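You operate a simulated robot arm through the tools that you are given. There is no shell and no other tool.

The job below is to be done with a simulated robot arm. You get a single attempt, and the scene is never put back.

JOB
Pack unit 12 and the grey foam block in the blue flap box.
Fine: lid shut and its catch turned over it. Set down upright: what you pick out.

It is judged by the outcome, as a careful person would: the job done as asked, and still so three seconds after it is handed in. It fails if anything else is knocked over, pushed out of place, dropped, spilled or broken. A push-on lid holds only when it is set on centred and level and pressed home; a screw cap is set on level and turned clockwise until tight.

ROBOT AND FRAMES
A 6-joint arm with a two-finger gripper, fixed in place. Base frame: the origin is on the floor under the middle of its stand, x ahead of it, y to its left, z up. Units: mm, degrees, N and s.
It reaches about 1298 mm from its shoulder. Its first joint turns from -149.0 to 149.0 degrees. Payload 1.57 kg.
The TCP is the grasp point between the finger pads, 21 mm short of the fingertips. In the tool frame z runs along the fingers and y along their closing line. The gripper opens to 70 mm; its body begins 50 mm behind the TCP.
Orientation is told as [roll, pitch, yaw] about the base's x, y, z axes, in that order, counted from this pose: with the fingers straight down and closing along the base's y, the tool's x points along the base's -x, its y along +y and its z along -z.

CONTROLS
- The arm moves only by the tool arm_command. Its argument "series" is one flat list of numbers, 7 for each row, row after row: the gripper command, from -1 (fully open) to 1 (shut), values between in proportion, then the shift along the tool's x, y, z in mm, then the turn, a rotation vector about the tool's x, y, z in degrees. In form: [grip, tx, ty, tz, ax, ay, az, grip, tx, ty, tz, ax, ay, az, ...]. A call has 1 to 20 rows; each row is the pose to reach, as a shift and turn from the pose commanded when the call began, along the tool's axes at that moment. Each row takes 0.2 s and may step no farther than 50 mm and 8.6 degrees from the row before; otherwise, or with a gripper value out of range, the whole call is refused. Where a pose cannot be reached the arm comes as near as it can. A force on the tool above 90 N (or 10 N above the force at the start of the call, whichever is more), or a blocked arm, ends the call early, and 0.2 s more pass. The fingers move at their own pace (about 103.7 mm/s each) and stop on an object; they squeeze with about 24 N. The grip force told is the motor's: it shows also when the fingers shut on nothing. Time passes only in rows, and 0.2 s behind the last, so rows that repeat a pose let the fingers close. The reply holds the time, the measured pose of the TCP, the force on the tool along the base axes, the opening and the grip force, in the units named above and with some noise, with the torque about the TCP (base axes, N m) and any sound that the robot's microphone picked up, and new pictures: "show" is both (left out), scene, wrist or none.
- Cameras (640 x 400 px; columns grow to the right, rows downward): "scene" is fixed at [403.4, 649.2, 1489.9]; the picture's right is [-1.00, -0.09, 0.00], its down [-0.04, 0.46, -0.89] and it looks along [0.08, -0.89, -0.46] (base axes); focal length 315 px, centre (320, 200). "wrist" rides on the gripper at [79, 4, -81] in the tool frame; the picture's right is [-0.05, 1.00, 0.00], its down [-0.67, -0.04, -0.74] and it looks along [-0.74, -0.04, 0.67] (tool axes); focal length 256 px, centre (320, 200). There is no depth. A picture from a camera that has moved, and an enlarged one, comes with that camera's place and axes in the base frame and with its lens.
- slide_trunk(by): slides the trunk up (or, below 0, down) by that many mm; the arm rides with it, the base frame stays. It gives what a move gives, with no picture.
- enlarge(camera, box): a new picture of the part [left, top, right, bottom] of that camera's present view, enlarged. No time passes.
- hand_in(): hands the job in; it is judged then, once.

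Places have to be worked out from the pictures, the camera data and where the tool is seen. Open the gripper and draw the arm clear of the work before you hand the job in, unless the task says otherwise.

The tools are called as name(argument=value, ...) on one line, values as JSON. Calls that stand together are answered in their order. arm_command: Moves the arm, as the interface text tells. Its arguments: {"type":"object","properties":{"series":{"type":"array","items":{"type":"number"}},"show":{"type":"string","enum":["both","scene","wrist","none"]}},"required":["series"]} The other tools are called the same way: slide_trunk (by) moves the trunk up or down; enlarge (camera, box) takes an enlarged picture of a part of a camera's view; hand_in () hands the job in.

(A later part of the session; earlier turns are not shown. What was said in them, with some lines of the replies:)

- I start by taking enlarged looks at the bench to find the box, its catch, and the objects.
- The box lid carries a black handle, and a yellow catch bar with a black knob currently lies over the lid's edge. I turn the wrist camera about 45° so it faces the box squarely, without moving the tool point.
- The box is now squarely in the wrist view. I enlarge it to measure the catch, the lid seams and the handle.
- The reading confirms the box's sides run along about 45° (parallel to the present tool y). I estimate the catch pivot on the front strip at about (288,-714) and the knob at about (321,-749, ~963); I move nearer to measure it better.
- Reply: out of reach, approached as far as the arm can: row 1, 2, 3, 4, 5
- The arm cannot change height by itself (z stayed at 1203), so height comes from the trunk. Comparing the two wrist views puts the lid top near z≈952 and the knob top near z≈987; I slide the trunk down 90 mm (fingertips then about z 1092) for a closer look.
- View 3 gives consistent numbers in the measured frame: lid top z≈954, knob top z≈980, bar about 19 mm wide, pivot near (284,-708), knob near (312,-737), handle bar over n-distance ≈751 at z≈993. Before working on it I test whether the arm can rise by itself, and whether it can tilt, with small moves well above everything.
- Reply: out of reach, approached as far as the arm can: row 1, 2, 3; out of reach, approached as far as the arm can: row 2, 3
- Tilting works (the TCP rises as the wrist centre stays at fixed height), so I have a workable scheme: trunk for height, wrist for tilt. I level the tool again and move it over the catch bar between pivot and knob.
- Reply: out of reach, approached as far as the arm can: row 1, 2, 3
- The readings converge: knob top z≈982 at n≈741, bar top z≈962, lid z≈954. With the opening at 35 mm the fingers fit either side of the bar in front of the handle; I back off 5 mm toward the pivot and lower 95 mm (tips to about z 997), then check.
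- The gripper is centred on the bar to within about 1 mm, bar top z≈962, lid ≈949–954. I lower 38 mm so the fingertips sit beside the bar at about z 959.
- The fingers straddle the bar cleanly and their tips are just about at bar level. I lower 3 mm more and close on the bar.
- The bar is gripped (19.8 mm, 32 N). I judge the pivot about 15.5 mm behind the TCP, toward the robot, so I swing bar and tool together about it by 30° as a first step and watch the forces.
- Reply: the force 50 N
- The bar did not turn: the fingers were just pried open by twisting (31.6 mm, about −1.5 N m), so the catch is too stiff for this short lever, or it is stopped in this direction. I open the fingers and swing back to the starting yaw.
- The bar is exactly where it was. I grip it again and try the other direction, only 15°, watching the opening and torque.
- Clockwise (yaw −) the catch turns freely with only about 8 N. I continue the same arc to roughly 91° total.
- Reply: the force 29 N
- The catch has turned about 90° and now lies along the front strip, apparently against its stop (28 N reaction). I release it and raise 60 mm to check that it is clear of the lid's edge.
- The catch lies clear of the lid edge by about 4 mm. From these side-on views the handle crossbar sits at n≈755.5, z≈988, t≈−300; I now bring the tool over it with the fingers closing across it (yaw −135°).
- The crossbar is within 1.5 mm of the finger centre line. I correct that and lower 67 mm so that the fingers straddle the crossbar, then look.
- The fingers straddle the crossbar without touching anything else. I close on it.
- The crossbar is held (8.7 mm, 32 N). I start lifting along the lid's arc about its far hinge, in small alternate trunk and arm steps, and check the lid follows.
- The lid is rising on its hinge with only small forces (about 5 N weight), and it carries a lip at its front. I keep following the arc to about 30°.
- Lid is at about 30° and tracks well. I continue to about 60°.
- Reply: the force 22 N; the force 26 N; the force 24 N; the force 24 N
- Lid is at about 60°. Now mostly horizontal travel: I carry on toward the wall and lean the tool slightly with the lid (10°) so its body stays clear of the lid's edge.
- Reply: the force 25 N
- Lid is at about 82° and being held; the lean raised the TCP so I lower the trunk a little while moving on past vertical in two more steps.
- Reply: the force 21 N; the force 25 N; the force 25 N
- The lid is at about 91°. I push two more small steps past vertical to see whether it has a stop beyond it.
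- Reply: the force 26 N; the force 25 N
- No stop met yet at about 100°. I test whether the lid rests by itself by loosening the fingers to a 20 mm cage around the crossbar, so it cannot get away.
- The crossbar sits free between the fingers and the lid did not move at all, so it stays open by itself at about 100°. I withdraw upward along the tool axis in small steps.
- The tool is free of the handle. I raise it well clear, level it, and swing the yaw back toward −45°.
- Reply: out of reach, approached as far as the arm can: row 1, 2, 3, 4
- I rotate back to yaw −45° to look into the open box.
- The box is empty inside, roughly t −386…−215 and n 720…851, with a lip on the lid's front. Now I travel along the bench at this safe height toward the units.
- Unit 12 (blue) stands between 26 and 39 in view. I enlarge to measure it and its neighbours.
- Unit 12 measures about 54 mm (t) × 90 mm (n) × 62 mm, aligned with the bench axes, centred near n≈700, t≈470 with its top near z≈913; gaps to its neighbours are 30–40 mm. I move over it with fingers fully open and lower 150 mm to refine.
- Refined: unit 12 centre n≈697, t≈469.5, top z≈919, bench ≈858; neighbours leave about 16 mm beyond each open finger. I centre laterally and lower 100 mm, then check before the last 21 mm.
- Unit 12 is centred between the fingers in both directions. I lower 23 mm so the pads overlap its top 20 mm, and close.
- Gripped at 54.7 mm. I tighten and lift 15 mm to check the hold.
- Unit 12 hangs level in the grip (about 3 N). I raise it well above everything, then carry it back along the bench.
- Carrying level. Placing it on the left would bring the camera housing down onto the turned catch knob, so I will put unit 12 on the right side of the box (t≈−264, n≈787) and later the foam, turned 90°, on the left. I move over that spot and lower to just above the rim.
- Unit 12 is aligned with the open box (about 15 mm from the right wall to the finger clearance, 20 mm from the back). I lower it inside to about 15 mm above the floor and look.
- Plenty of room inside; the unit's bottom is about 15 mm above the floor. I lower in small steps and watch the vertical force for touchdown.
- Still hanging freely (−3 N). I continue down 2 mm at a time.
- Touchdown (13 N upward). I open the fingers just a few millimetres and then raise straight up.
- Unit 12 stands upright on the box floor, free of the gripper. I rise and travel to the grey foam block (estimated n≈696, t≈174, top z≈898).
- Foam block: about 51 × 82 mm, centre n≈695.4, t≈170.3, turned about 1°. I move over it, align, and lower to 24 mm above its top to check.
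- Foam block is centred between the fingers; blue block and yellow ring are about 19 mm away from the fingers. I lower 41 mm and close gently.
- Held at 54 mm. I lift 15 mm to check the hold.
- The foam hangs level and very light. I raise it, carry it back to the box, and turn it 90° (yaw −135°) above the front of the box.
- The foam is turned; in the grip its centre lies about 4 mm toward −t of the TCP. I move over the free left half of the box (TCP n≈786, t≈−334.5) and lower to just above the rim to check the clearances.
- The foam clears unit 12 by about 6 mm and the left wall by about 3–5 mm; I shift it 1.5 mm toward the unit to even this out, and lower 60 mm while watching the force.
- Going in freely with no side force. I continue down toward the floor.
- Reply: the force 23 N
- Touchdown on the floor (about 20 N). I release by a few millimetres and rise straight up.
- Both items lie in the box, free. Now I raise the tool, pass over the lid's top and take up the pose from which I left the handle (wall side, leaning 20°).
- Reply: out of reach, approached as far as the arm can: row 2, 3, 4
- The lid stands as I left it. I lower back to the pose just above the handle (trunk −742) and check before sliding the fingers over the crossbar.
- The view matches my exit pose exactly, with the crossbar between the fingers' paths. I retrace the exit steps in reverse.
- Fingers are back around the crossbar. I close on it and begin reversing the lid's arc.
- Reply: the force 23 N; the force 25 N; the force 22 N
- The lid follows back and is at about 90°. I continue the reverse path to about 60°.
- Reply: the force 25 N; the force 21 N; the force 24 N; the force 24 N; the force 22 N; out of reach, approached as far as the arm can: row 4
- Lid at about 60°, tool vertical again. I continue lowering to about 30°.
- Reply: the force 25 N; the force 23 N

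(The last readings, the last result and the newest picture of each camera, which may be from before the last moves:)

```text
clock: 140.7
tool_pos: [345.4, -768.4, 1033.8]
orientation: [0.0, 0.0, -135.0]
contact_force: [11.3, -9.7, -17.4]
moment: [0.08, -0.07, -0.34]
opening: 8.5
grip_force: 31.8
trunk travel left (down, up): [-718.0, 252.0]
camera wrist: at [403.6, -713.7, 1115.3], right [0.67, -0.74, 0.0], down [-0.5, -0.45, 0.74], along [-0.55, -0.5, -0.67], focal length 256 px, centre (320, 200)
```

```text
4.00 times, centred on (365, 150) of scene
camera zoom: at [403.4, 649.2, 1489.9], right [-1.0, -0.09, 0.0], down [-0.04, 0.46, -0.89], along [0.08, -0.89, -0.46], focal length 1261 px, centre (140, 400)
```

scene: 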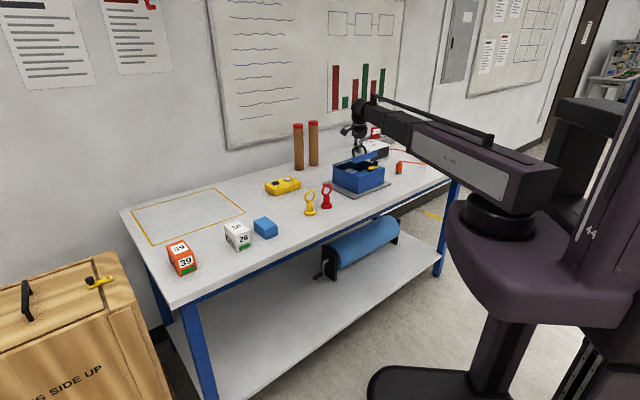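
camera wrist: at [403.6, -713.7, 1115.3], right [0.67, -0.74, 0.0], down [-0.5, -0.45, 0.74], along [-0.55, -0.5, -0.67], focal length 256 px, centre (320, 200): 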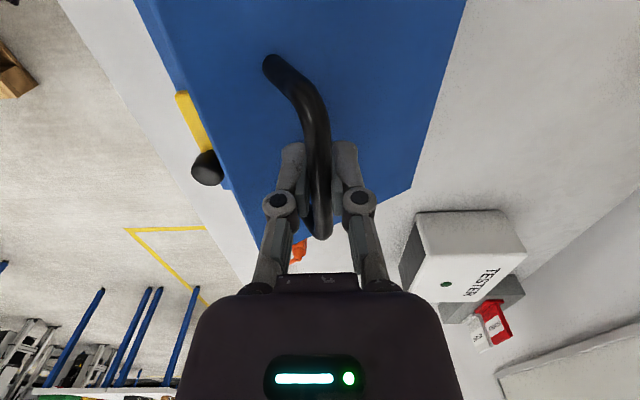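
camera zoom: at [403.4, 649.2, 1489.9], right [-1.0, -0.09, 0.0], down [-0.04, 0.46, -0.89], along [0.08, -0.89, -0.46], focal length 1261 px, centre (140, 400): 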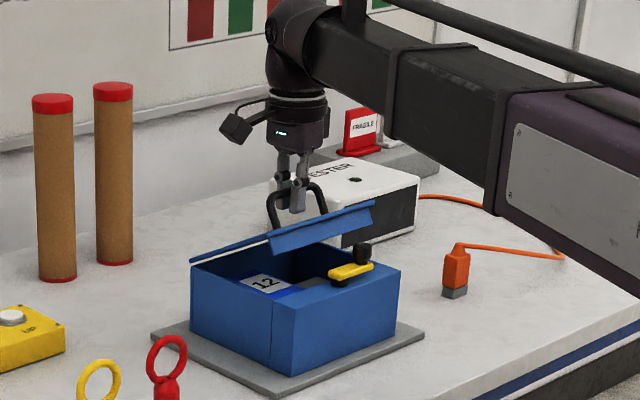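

Lid at about 28° and under control. I go on down to nearly shut.

slide_trunk(by=-6.4)

arm_command(series=[1, 0, -6.9, 0, 0, 0, 0], show="none")

slide_trunk(by=-7)

arm_command(series=[1, 0, -6.2, 0, 0, 0, 0], show="none")

slide_trunk(by=-7.6)

arm_command(series=[1, 0, -5.5, 0, 0, 0, 0], show="none")

slide_trunk(by=-8)

arm_command(series=[1, 0, -4.5, 0, 0, 0, 0], show="none")

slide_trunk(by=-7.4)

arm_command(series=[1, 0, 0, 0, 0, 0, 0], show="both")

enlarge(camera="scene", box=[320, 110, 400, 200])

```text
clock: 141.2
tool_pos: [343.0, -764.2, 1030.4]
orientation: [-0.2, 0.0, -135.1]
contact_force: [-0.7, 0.2, -2.3]
moment: [0.31, -0.15, -0.28]
opening: 8.7
grip_force: 32.1
trunk travel left (down, up): [-711.0, 259.0]
```

```text
clock: 141.7
tool_pos: [342.4, -762.8, 1028.6]
orientation: [0.2, -0.1, -135.1]
contact_force: [13.2, -8.7, -14.1]
moment: [0.09, -0.05, -0.33]
opening: 9.0
grip_force: 32.5
trunk travel left (down, up): [-711.0, 259.0]
```

```text
clock: 142.2
tool_pos: [338.0, -760.6, 1023.3]
orientation: [-0.2, 0.0, -135.1]
contact_force: [-0.1, 1.5, -2.1]
moment: [0.28, -0.07, -0.23]
opening: 8.9
grip_force: 32.3
trunk travel left (down, up): [-704.0, 266.0]
```

```text
clock: 142.6
tool_pos: [337.0, -758.1, 1021.6]
orientation: [0.1, 0.1, -135.1]
contact_force: [10.8, -9.3, -11.4]
moment: [0.04, -0.09, -0.24]
opening: 8.7
grip_force: 32.4
trunk travel left (down, up): [-704.0, 266.0]
```

```text
clock: 143.2
tool_pos: [333.5, -754.7, 1016.6]
orientation: [-0.2, -0.1, -135.0]
contact_force: [-2.2, 1.9, -2.5]
moment: [0.18, 0.0, -0.18]
opening: 8.7
grip_force: 31.7
trunk travel left (down, up): [-697.0, 273.0]
```

```text
clock: 143.6
tool_pos: [333.0, -752.9, 1014.6]
orientation: [0.0, 0.0, -135.1]
contact_force: [9.2, -9.3, -8.1]
moment: [-0.03, -0.01, -0.18]
opening: 9.0
grip_force: 31.8
trunk travel left (down, up): [-697.0, 273.0]
```

```text
clock: 144.1
tool_pos: [328.2, -750.9, 1007.6]
orientation: [-0.2, 0.0, -135.1]
contact_force: [-3.1, 1.6, -0.6]
moment: [0.13, 0.05, -0.12]
opening: 8.8
grip_force: 32.0
trunk travel left (down, up): [-689.0, 281.0]
```

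```text
clock: 144.5
tool_pos: [328.2, -752.0, 1006.8]
orientation: [0.2, 0.0, -135.0]
contact_force: [7.2, -6.9, -5.3]
moment: [0.0, -0.05, -0.11]
opening: 9.1
grip_force: 32.0
trunk travel left (down, up): [-689.0, 281.0]
```

```text
clock: 145.1
tool_pos: [327.5, -747.7, 1001.5]
orientation: [-0.2, 0.0, -135.0]
contact_force: [-3.2, 1.3, -1.4]
moment: [0.16, 0.03, -0.05]
opening: 8.7
grip_force: 32.0
trunk travel left (down, up): [-681.0, 289.0]
```

```text
clock: 145.5
tool_pos: [326.8, -748.0, 1001.3]
orientation: [0.0, -0.1, -134.9]
contact_force: [-4.3, 3.8, -0.4]
moment: [0.14, -0.01, -0.07]
opening: 9.1
grip_force: 32.2
trunk travel left (down, up): [-681.0, 289.0]
camera wrist: at [384.2, -694.2, 1081.6], right [0.67, -0.74, 0.0], down [-0.5, -0.45, 0.74], along [-0.55, -0.5, -0.67], focal length 256 px, centre (320, 200)
```

scene: 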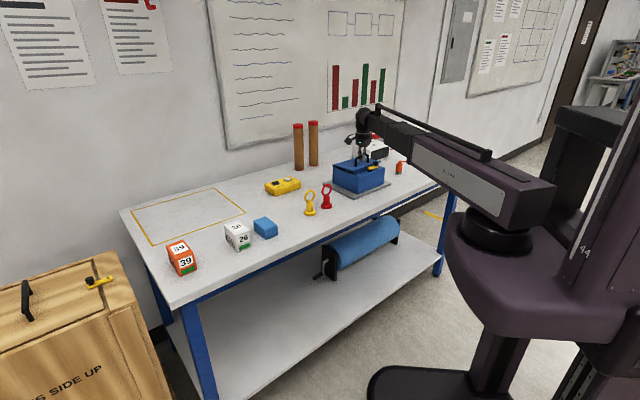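
wrist: 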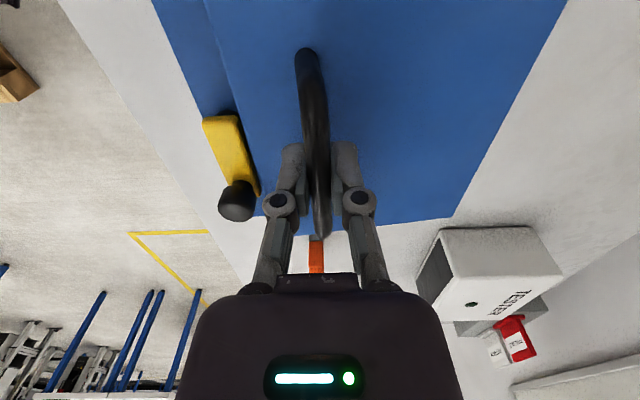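

```text
4.44 times, centred on (360, 155) of scene
camera zoom: at [403.4, 649.2, 1489.9], right [-1.0, -0.09, 0.0], down [-0.04, 0.46, -0.89], along [0.08, -0.89, -0.46], focal length 1401 px, centre (142, 400)
```

zoom: 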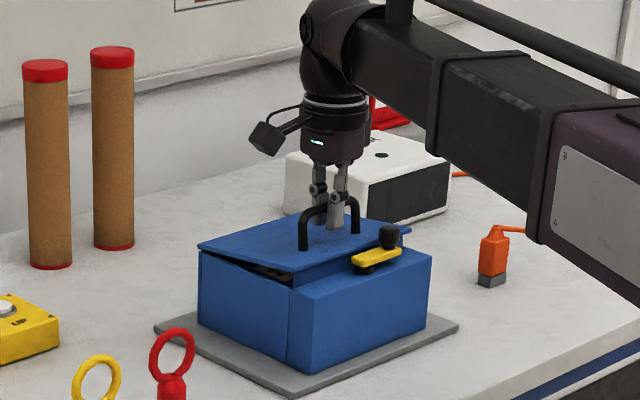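

Almost shut (about 6°), lid passes clear of the catch. Last two steps down to closed.

arm_command(series=[1, 0, -2.4, 0, 0, 0, 0], show="none")

slide_trunk(by=-5)

arm_command(series=[1, 0, -2.2, 0, 0, 0, 0], show="none")

slide_trunk(by=-5)

arm_command(series=[1, 0, 0, 0, 0, 0, 0], show="both")

enlarge(camera="scene", box=[320, 120, 400, 200])

```text
clock: 145.9
tool_pos: [327.0, -748.1, 999.4]
orientation: [0.1, 0.0, -134.9]
contact_force: [1.2, -2.6, -0.7]
moment: [-0.02, -0.15, -0.1]
opening: 8.7
grip_force: 31.2
trunk travel left (down, up): [-681.0, 289.0]
```

```text
clock: 146.4
tool_pos: [324.8, -747.2, 995.1]
orientation: [-0.1, -0.1, -135.0]
contact_force: [-3.3, 2.8, -0.8]
moment: [0.08, 0.07, -0.04]
opening: 8.8
grip_force: 31.9
trunk travel left (down, up): [-676.0, 294.0]
```

```text
clock: 146.8
tool_pos: [324.6, -747.0, 994.8]
orientation: [0.2, 0.0, -135.0]
contact_force: [2.2, -2.5, -1.6]
moment: [-0.03, -0.09, -0.06]
opening: 8.9
grip_force: 32.2
trunk travel left (down, up): [-676.0, 294.0]
```

```text
clock: 147.4
tool_pos: [322.9, -745.3, 990.7]
orientation: [-0.1, 0.0, -135.0]
contact_force: [-3.1, 3.9, -1.2]
moment: [0.01, 0.12, 0.01]
opening: 8.7
grip_force: 32.3
trunk travel left (down, up): [-671.0, 299.0]
```

```text
clock: 147.8
tool_pos: [324.3, -744.6, 990.4]
orientation: [-0.1, 0.0, -134.9]
contact_force: [-4.2, 2.8, 0.1]
moment: [0.01, 0.09, 0.01]
opening: 8.6
grip_force: 31.9
trunk travel left (down, up): [-671.0, 299.0]
camera wrist: at [381.0, -691.0, 1071.5], right [0.67, -0.74, 0.0], down [-0.5, -0.45, 0.74], along [-0.55, -0.5, -0.67], focal length 256 px, centre (320, 200)
```

scene: 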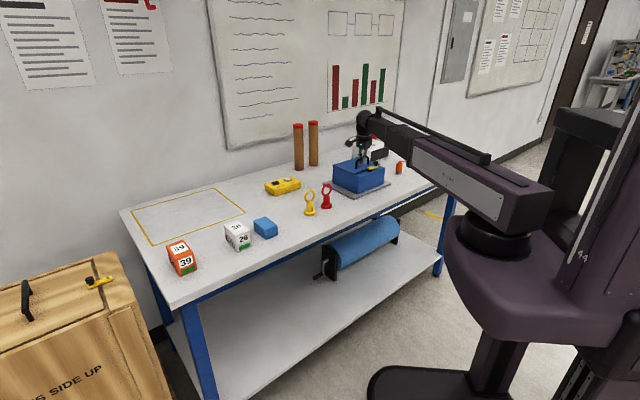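
wrist: 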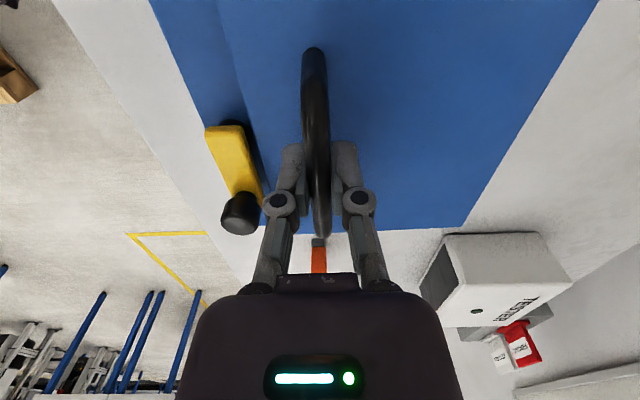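

```text
5.00 times, centred on (360, 160) of scene
camera zoom: at [403.4, 649.2, 1489.9], right [-1.0, -0.09, 0.0], down [-0.04, 0.46, -0.89], along [0.08, -0.89, -0.46], focal length 1576 px, centre (120, 400)
```

zoom: 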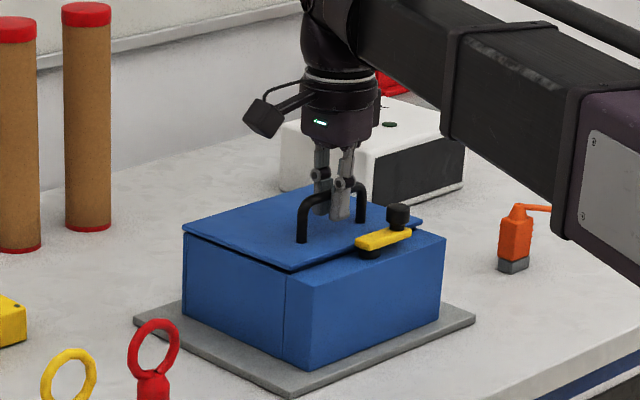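

Looks shut; I press down in small steps to be sure the lid is seated (force should rise).

slide_trunk(by=-2)

slide_trunk(by=-2)

slide_trunk(by=-2)

```text
clock: 148.3
tool_pos: [322.4, -744.4, 988.5]
orientation: [0.0, 0.0, -135.0]
contact_force: [-7.1, 4.4, 2.1]
moment: [0.02, 0.06, 0.01]
opening: 8.8
grip_force: 31.9
trunk travel left (down, up): [-669.0, 301.0]
```

```text
clock: 148.8
tool_pos: [322.1, -744.5, 988.4]
orientation: [0.2, 0.0, -135.1]
contact_force: [-6.6, 1.5, 21.1]
moment: [0.23, -0.22, 0.04]
opening: 8.7
grip_force: 31.8
trunk travel left (down, up): [-667.0, 303.0]
```

```text
clock: 149.3
tool_pos: [323.2, -744.8, 985.8]
orientation: [0.2, 0.0, -134.9]
contact_force: [-4.9, 1.1, 21.8]
moment: [-0.13, 0.09, -0.02]
opening: 8.5
grip_force: 32.2
trunk travel left (down, up): [-665.0, 305.0]
```

The force rose to 21 N and then the fingers slipped on the bar, so the lid is firmly seated. I open, rise and inspect lid and catch.

arm_command(series=[0.6, 0, 0, 0, 0, 0, 0, 0.1, 0, 0, 0, 0, 0, 0, 0.1, 0, 0, 0, 0, 0, 0], show="none")

slide_trunk(by=75)

arm_command(series=[0, 0, 0, 0, 0, 0, 0], show="both")

enlarge(camera="scene", box=[325, 140, 395, 195])

enlarge(camera="wrist", box=[200, 20, 440, 220])

```text
clock: 150.1
tool_pos: [323.9, -744.9, 984.1]
orientation: [-0.1, -0.1, -135.1]
contact_force: [0.4, -0.4, 0.1]
moment: [0.0, -0.01, -0.03]
opening: 31.6
grip_force: 0.1
trunk travel left (down, up): [-665.0, 305.0]
```

```text
clock: 151.3
tool_pos: [324.0, -745.3, 1059.6]
orientation: [0.0, -0.1, -135.0]
contact_force: [-0.2, 0.3, 0.3]
moment: [-0.03, 0.02, 0.0]
opening: 31.6
grip_force: 0.0
trunk travel left (down, up): [-740.0, 230.0]
```

```text
clock: 151.7
tool_pos: [323.7, -745.7, 1059.0]
orientation: [0.0, 0.0, -135.0]
contact_force: [-0.5, 0.3, -0.3]
moment: [-0.02, -0.02, -0.02]
opening: 34.9
grip_force: 0.0
trunk travel left (down, up): [-740.0, 230.0]
camera wrist: at [381.6, -691.4, 1140.2], right [0.67, -0.74, 0.0], down [-0.5, -0.45, 0.74], along [-0.55, -0.5, -0.67], focal length 256 px, centre (320, 200)
```

scene: 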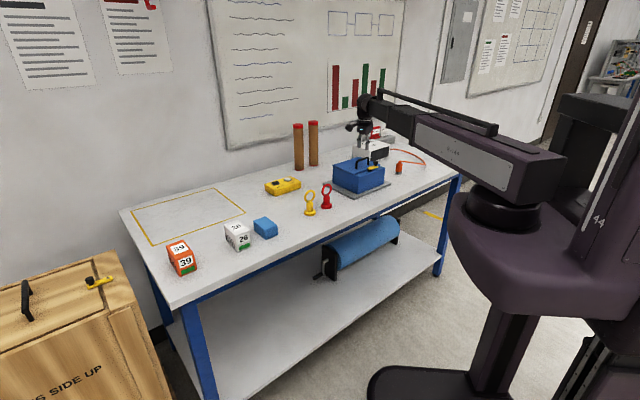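
wrist: 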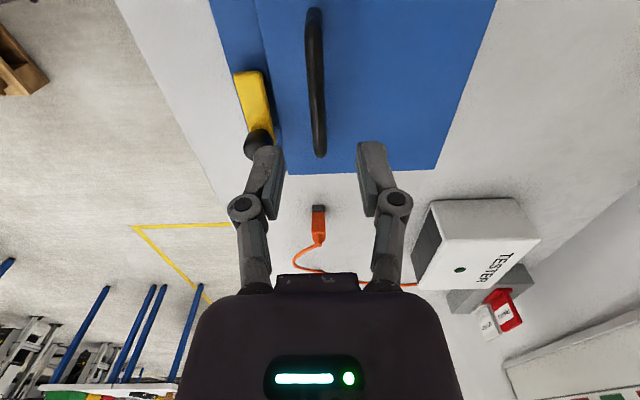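

```text
7.27 times, centred on (360, 168) of scene
camera zoom: at [403.4, 649.2, 1489.9], right [-1.0, -0.09, 0.0], down [-0.04, 0.46, -0.89], along [0.08, -0.89, -0.46], focal length 2293 px, centre (29, 436)
```

zoom: 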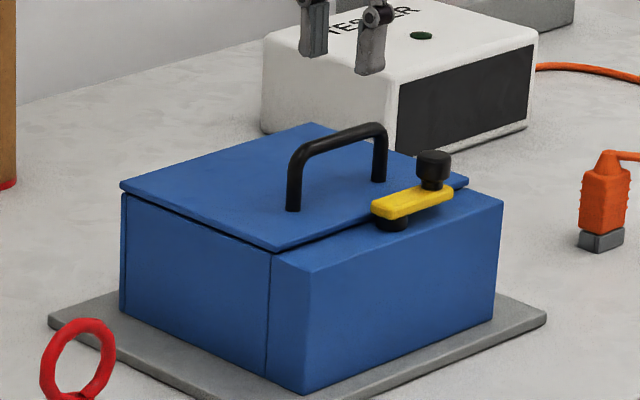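

```text
2.00 times, centred on (320, 120) of wrist
camera zoom: at [381.6, -691.4, 1140.2], right [0.67, -0.74, 0.0], down [-0.5, -0.45, 0.74], along [-0.55, -0.5, -0.67], focal length 512 px, centre (320, 360)
```

zoom: 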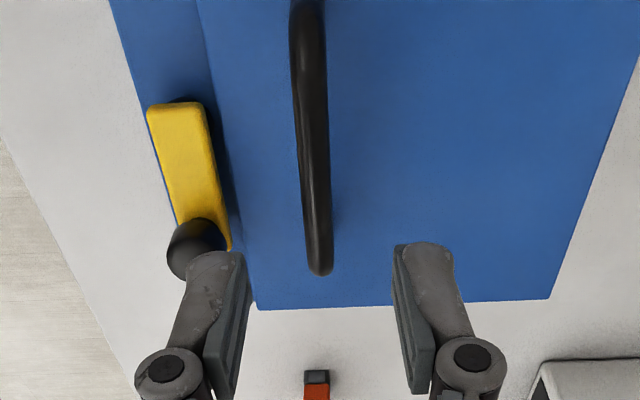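

Lid is shut flush. I now return to the catch: move back over the bar (n≈705.5, t≈−316, yaw −136.5°) and check before lowering.

arm_command(series=[0, -9, -25, 0, 0, 0, 0.7, 0, -18.1, -50.6, 0, 0, 0, 1.5, 0, -18.1, -50.6, 0, 0, 0, 1.5], show="none")

slide_trunk(by=-45)

arm_command(series=[0, 0, 0, 0, 0, 0, 0], show="wrist")

enlarge(camera="wrist", box=[220, 20, 460, 220])

enlarge(camera="scene", box=[340, 130, 400, 180])

```text
clock: 152.5
tool_pos: [275.4, -722.0, 1058.6]
orientation: [-0.1, 0.0, -136.4]
contact_force: [1.0, 0.9, 0.4]
moment: [0.01, 0.01, -0.04]
opening: 34.8
grip_force: 0.1
trunk travel left (down, up): [-740.0, 230.0]
```

```text
clock: 153.3
tool_pos: [275.6, -721.7, 1015.0]
orientation: [0.0, 0.0, -136.5]
contact_force: [-0.2, -0.5, 0.6]
moment: [0.02, -0.04, -0.01]
opening: 35.1
grip_force: 0.1
trunk travel left (down, up): [-695.0, 275.0]
```

```text
clock: 153.7
tool_pos: [276.1, -722.1, 1015.7]
orientation: [-0.1, 0.0, -136.6]
contact_force: [-0.9, -0.3, -0.5]
moment: [-0.01, 0.01, -0.01]
opening: 35.2
grip_force: 0.1
trunk travel left (down, up): [-695.0, 275.0]
camera wrist: at [334.9, -669.4, 1095.3], right [0.65, -0.76, 0.0], down [-0.51, -0.43, 0.74], along [-0.57, -0.48, -0.67], focal length 256 px, centre (320, 200)
```

wrist: 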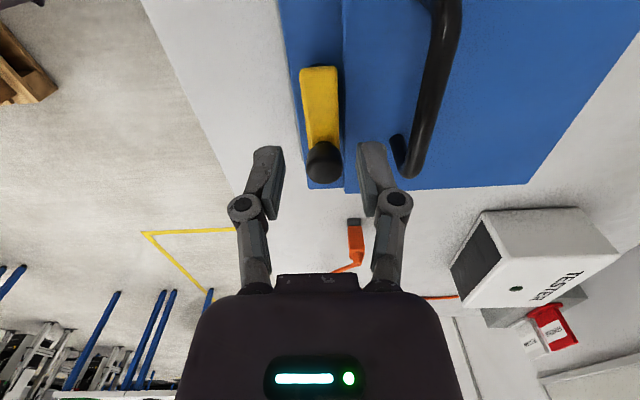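

```text
2.00 times, centred on (340, 120) of wrist
camera zoom: at [334.9, -669.4, 1095.3], right [0.65, -0.76, 0.0], down [-0.51, -0.43, 0.74], along [-0.57, -0.48, -0.67], focal length 512 px, centre (280, 360)
```

zoom: 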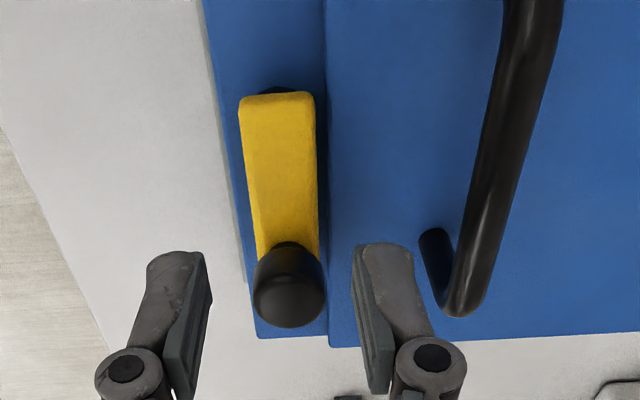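

```text
8.00 times, centred on (370, 155) of scene
camera zoom: at [403.4, 649.2, 1489.9], right [-1.0, -0.09, 0.0], down [-0.04, 0.46, -0.89], along [0.08, -0.89, -0.46], focal length 2522 px, centre (-80, 560)
```

zoom: 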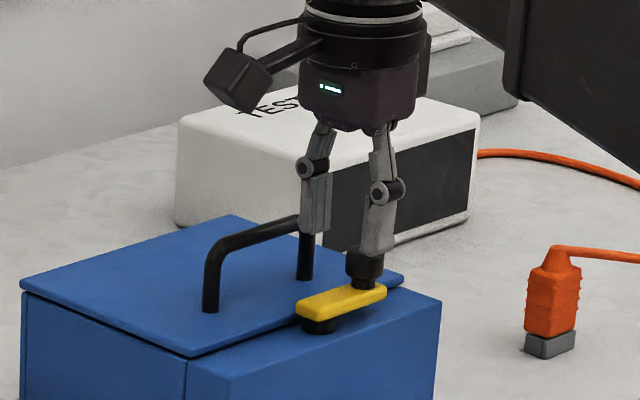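

The bar is centred between the fingers and nothing else is in the way. I lower 37 mm (same height as before) and close on the bar.

slide_trunk(by=-37)

arm_command(series=[0.3, 0, 0, 0, 0, 0, 0, 0.6, 0, 0, 0, 0, 0, 0, 0.8, 0, 0, 0, 0, 0, 0, 0.8, 0, 0, 0, 0, 0, 0], show="both")

enlarge(camera="wrist", box=[220, 60, 460, 240])

enlarge(camera="scene", box=[340, 130, 400, 180])

```text
clock: 154.6
tool_pos: [275.4, -721.7, 977.4]
orientation: [0.0, 0.0, -136.5]
contact_force: [-0.1, -0.4, -0.2]
moment: [0.0, 0.04, 0.02]
opening: 34.9
grip_force: 0.0
trunk travel left (down, up): [-658.0, 312.0]
```

```text
clock: 155.6
tool_pos: [278.2, -722.5, 977.3]
orientation: [0.1, 0.0, -136.5]
contact_force: [6.1, -9.1, 11.5]
moment: [-0.14, -0.16, 0.55]
opening: 20.2
grip_force: 32.7
trunk travel left (down, up): [-658.0, 312.0]
camera wrist: at [335.5, -670.0, 1058.2], right [0.65, -0.76, 0.0], down [-0.51, -0.43, 0.74], along [-0.57, -0.48, -0.67], focal length 256 px, centre (320, 200)
```

scene: 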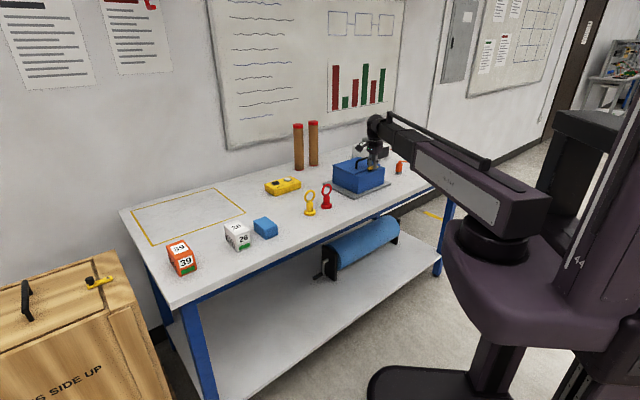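
wrist: 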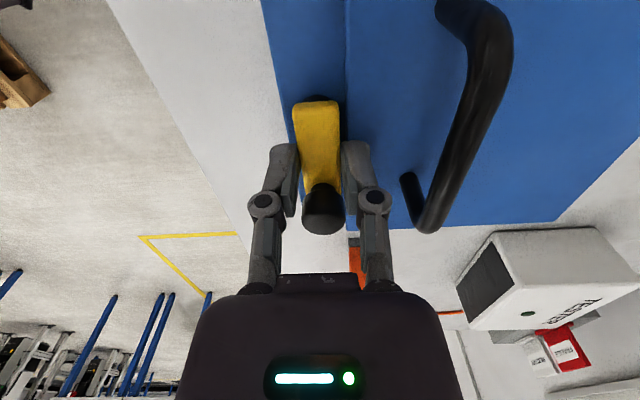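

```text
2.22 times, centred on (340, 150) of wrist
camera zoom: at [335.5, -670.0, 1058.2], right [0.65, -0.76, 0.0], down [-0.51, -0.43, 0.74], along [-0.57, -0.48, -0.67], focal length 569 px, centre (276, 311)
```

zoom: 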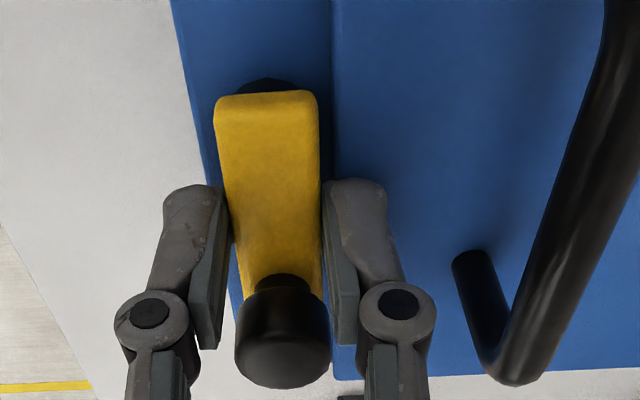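

```text
8.00 times, centred on (370, 155) of scene
camera zoom: at [403.4, 649.2, 1489.9], right [-1.0, -0.09, 0.0], down [-0.04, 0.46, -0.89], along [0.08, -0.89, -0.46], focal length 2522 px, centre (-80, 560)
```

zoom: 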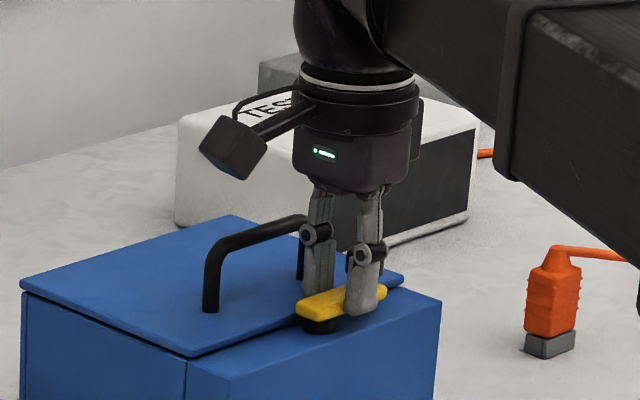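

Gripped at 20.2 mm. I swing the catch back about its pivot, half way first.

arm_command(series=[0.8, 0.17, 2.29, 0, 0, 0, -8.5, 0.8, 0.68, 4.53, 0, 0, 0, -17, 0.8, 1.51, 6.67, 0, 0, 0, -25.5, 0.8, 2.65, 8.67, 0, 0, 0, -34, 0.8, 4.07, 10.47, 0, 0, 0, -42.5], show="both")

enlarge(camera="scene", box=[340, 130, 400, 180])

```text
clock: 156.8
tool_pos: [286.8, -728.0, 977.7]
orientation: [0.0, 0.0, -93.9]
contact_force: [7.4, -15.3, 16.0]
moment: [0.07, -0.22, -0.19]
opening: 20.0
grip_force: 31.9
trunk travel left (down, up): [-658.0, 312.0]
camera wrist: at [294.4, -647.4, 1058.1], right [0.99, -0.12, 0.0], down [-0.08, -0.66, 0.75], along [-0.09, -0.74, -0.67], focal length 256 px, centre (320, 200)
```

scene: 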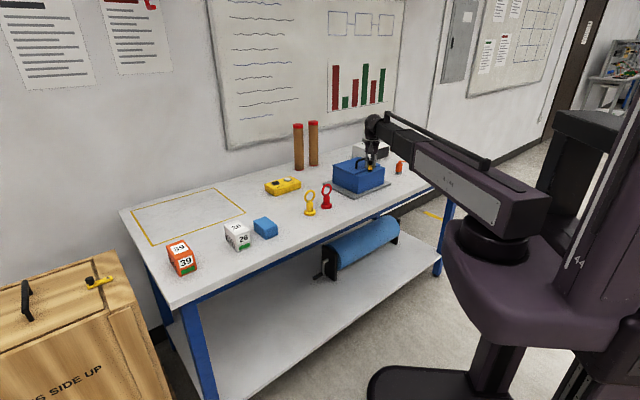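
wrist: 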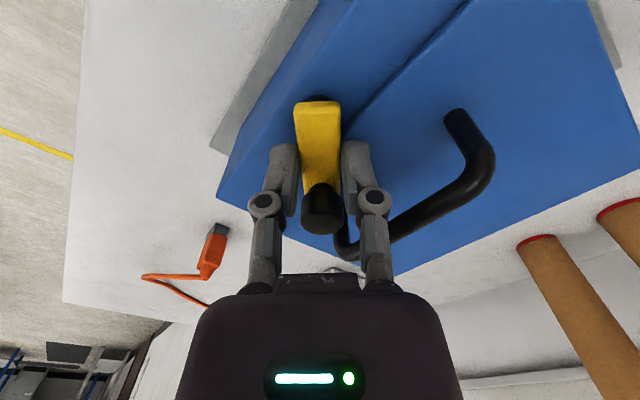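

```text
8.00 times, centred on (370, 155) of scene
camera zoom: at [403.4, 649.2, 1489.9], right [-1.0, -0.09, 0.0], down [-0.04, 0.46, -0.89], along [0.08, -0.89, -0.46], focal length 2522 px, centre (-80, 560)
```

zoom: 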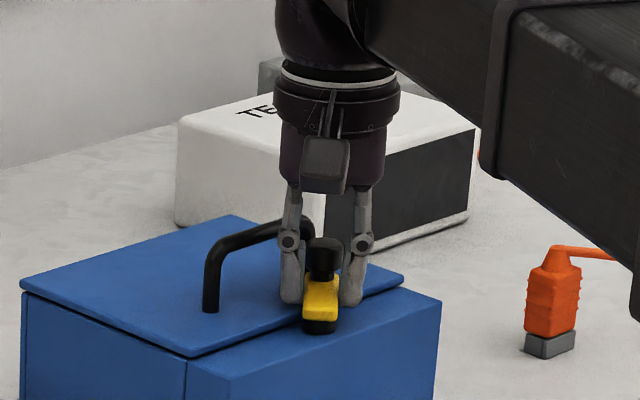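

The catch is turning smoothly over the lid. I complete the remaining 49°.

arm_command(series=[0.8, 0.17, 2.29, 0, 0, 0, -8.5, 0.8, 0.68, 4.53, 0, 0, 0, -17, 0.8, 1.51, 6.67, 0, 0, 0, -25.5, 0.8, 2.65, 8.67, 0, 0, 0, -34, 0.8, 4.07, 10.47, 0, 0, 0, -42.5, 0.8, 5.33, 11.7, 0, 0, 0, -49, 0.8, 5.33, 11.7, 0, 0, 0, -49], show="both")

enlarge(camera="scene", box=[340, 130, 400, 180])

enlarge(camera="wrist", box=[220, 60, 420, 240])

```text
clock: 158.3
tool_pos: [298.1, -722.4, 976.9]
orientation: [0.0, -0.1, -44.9]
contact_force: [4.5, -15.5, 12.8]
moment: [-0.53, -0.25, 0.02]
opening: 20.1
grip_force: 31.9
trunk travel left (down, up): [-658.0, 312.0]
camera wrist: at [243.5, -662.7, 1057.9], right [0.74, 0.67, 0.0], down [0.45, -0.49, 0.75], along [0.5, -0.55, -0.67], focal length 256 px, centre (320, 200)
```

scene: 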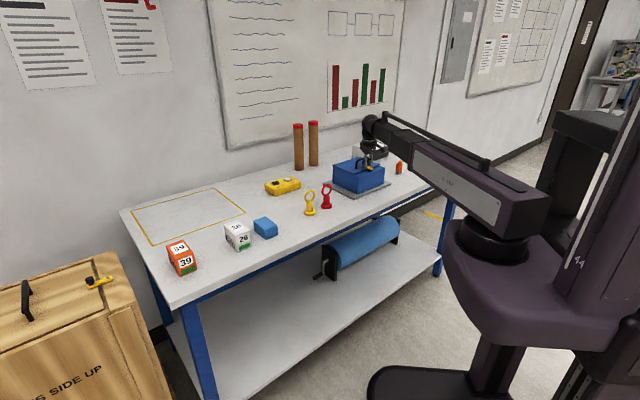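
wrist: 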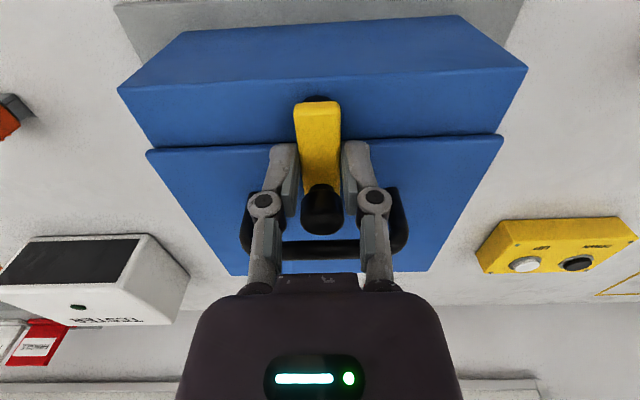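

```text
8.00 times, centred on (370, 155) of scene
camera zoom: at [403.4, 649.2, 1489.9], right [-1.0, -0.09, 0.0], down [-0.04, 0.46, -0.89], along [0.08, -0.89, -0.46], focal length 2522 px, centre (-80, 560)
```

zoom: 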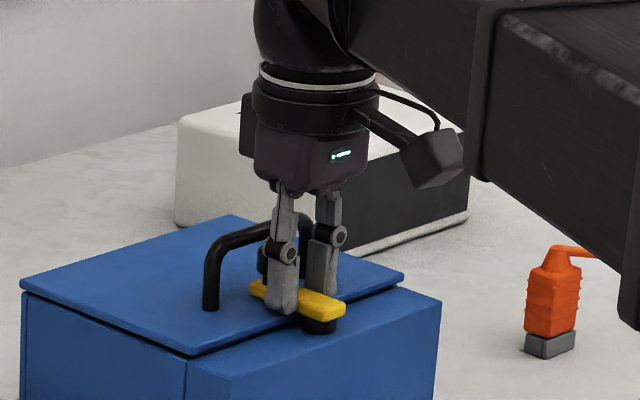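

```text
2.22 times, centred on (320, 150) of wrist
camera zoom: at [243.5, -662.7, 1057.9], right [0.74, 0.67, 0.0], down [0.45, -0.49, 0.75], along [0.5, -0.55, -0.67], focal length 569 px, centre (320, 311)
```

zoom: 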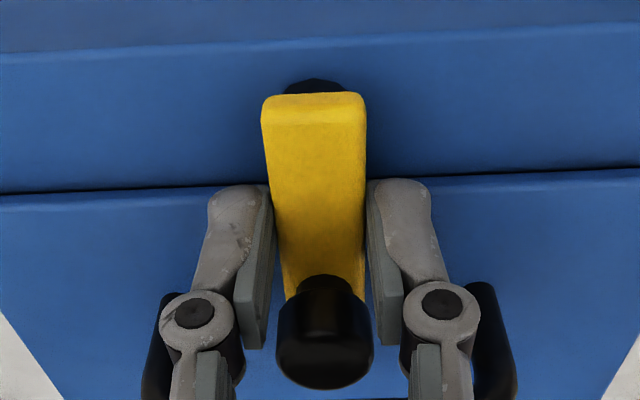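

The catch lies over the lid again, as at the start. I release it, rise, and inspect.

arm_command(series=[0.4, 0, 0, 0, 0, 0, 0, 0, 0, 0, 0, 0, 0, 0, 0, 0, 0, 0, 0, 0, 0], show="none")

slide_trunk(by=110)

arm_command(series=[0, 20, 0, 0, 0, 0, 0, 0, 40, 0, 0, 0, 0, 0, 0, 40, 0, 0, 0, 0, 0], show="both")

enlarge(camera="wrist", box=[200, 20, 440, 220])

enlarge(camera="scene", box=[325, 140, 395, 195])

```text
clock: 159.2
tool_pos: [297.9, -722.2, 977.0]
orientation: [0.0, 0.0, -45.1]
contact_force: [-0.4, 0.1, -0.3]
moment: [-0.01, -0.01, -0.04]
opening: 35.0
grip_force: 0.0
trunk travel left (down, up): [-658.0, 312.0]
```

```text
clock: 160.6
tool_pos: [298.4, -722.3, 1087.0]
orientation: [0.0, -0.1, -45.0]
contact_force: [-1.2, 0.2, -0.4]
moment: [0.0, -0.05, -0.02]
opening: 34.9
grip_force: 0.0
trunk travel left (down, up): [-768.0, 202.0]
```

```text
clock: 161.4
tool_pos: [270.9, -693.7, 1089.1]
orientation: [0.1, 0.0, -45.0]
contact_force: [0.1, 0.6, 0.1]
moment: [-0.02, -0.01, 0.01]
opening: 35.0
grip_force: 0.0
trunk travel left (down, up): [-768.0, 202.0]
camera wrist: at [215.8, -633.9, 1168.1], right [0.74, 0.67, 0.0], down [0.45, -0.5, 0.74], along [0.5, -0.55, -0.67], focal length 256 px, centre (320, 200)
```

scene: 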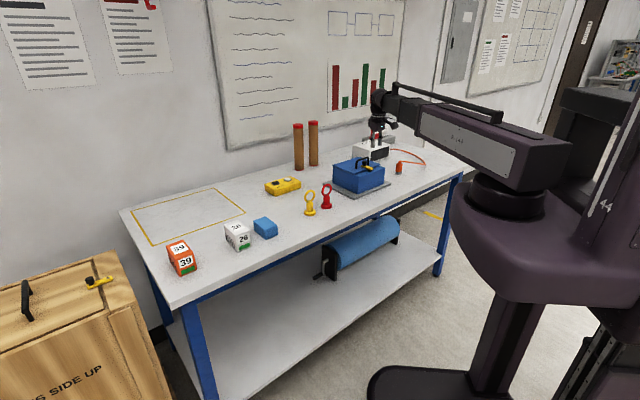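
wrist: 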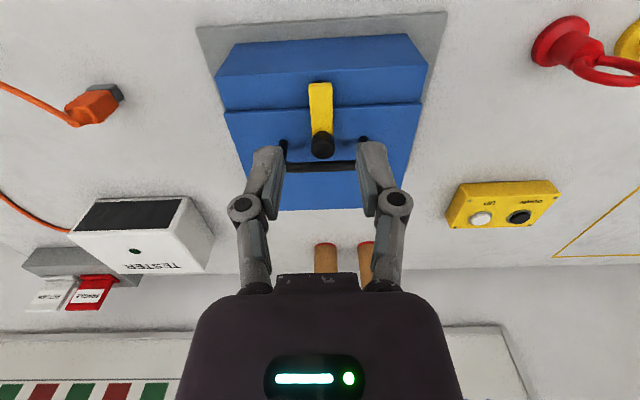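

```text
2.00 times, centred on (320, 120) of wrist
camera zoom: at [215.8, -633.9, 1168.1], right [0.74, 0.67, 0.0], down [0.45, -0.5, 0.74], along [0.5, -0.55, -0.67], focal length 512 px, centre (320, 360)
```

zoom: 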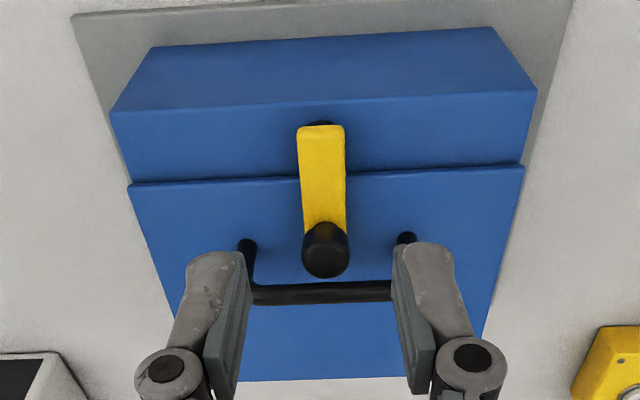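

```text
7.27 times, centred on (360, 168) of scene
camera zoom: at [403.4, 649.2, 1489.9], right [-1.0, -0.09, 0.0], down [-0.04, 0.46, -0.89], along [0.08, -0.89, -0.46], focal length 2293 px, centre (29, 436)
```

zoom: 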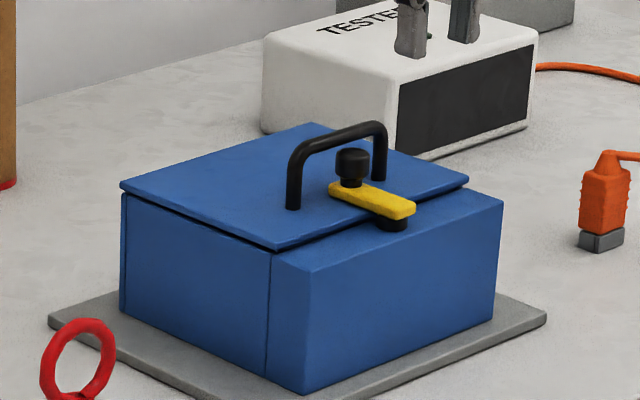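

Lid shut, catch over it, box and neighbours exactly as at the start. I open the gripper fully and draw the arm up and back, clear of the bench.

slide_trunk(by=110)

arm_command(series=[-0.5, 40, 0, 0, 0, 0, 0, -1, 80, 0, 0, 0, 0, 0, -1, 120, 0, 0, 0, 0, 0, -1, 150, 0, 0, 0, 0, 0, -1, 150, 0, 0, 0, 0, 0], show="both")

enlarge(camera="scene", box=[140, 120, 460, 300])

enlarge(camera="wrist", box=[220, 60, 400, 210])

```text
clock: 162.8
tool_pos: [271.2, -693.9, 1196.9]
orientation: [0.0, 0.1, -45.0]
contact_force: [0.0, 0.2, -0.2]
moment: [-0.02, 0.0, 0.01]
opening: 35.2
grip_force: 0.2
trunk travel left (down, up): [-878.0, 92.0]
```

```text
clock: 164.0
tool_pos: [165.2, -586.4, 1197.2]
orientation: [0.1, 0.1, -45.1]
contact_force: [-0.6, -0.6, -0.1]
moment: [0.0, -0.01, 0.01]
opening: 70.2
grip_force: 0.0
trunk travel left (down, up): [-878.0, 92.0]
camera wrist: at [109.7, -527.1, 1278.1], right [0.74, 0.67, 0.0], down [0.45, -0.5, 0.74], along [0.5, -0.55, -0.67], focal length 256 px, centre (320, 200)
```

scene: 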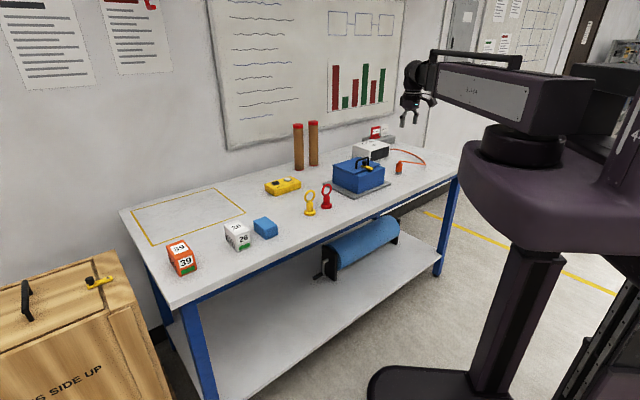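
wrist: 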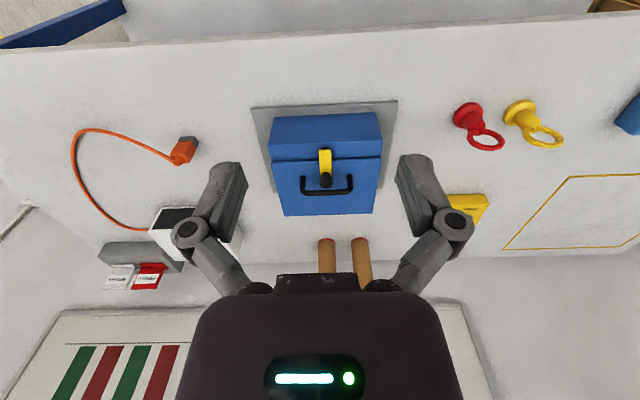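

```text
2.00 times, centred on (300, 210) of scene
camera zoom: at [403.4, 649.2, 1489.9], right [-1.0, -0.09, 0.0], down [-0.04, 0.46, -0.89], along [0.08, -0.89, -0.46], focal length 631 px, centre (360, 180)
```

zoom: 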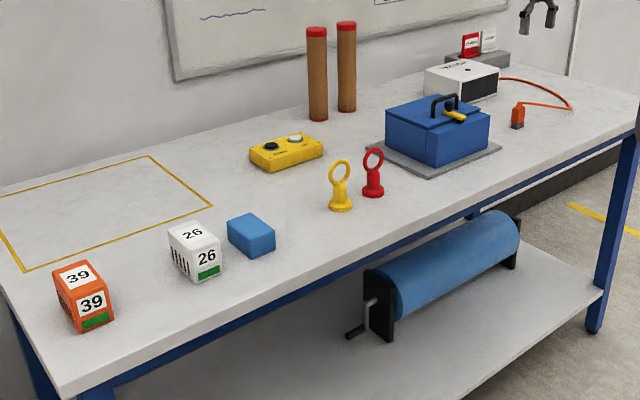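

```text
2.67 times, centred on (310, 135) of wrist
camera zoom: at [109.7, -527.1, 1278.1], right [0.74, 0.67, 0.0], down [0.45, -0.5, 0.74], along [0.5, -0.55, -0.67], focal length 683 px, centre (347, 373)
```

zoom: 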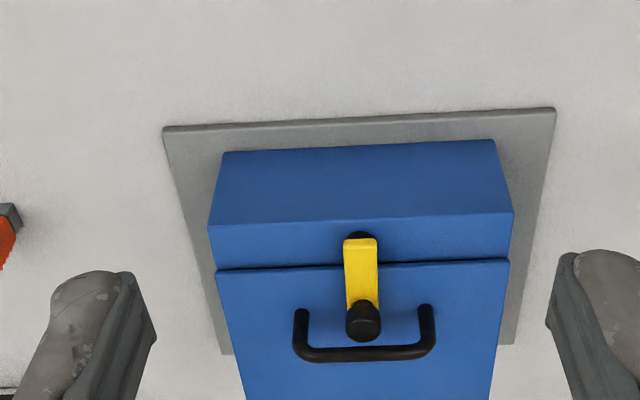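

Everything checks out: unit 12 and the grey foam are in the box, the lid is shut with the catch over it, nothing else has moved, and the arm is clear with the gripper open. I hand the job in.

hand_in()

```text
The job is handed in.
```

Unit 12 and the grey foam block are packed in the blue flap box. The lid is shut and its catch is turned over it, and I have handed the job in. No verdict came back with the hand-in.

- **Packing:** unit 12 stands upright on the right side of the box. The foam lies beside it on the left, turned 90° so that both fit, with its top face still up.
- **Lid and catch:** I pressed the lid down until it was firmly seated. The catch is back in the position it had at the start.
- **Early slip:** my first try at turning the catch went the wrong way and it would not move. The fingers twisted on the bar, but the final pictures show no change to the bar or the box.
- **Surroundings:** in the final pictures the other units, the blue block, the rings and everything else on the bench look undisturbed. The gripper is open and the arm is clear of the bench.
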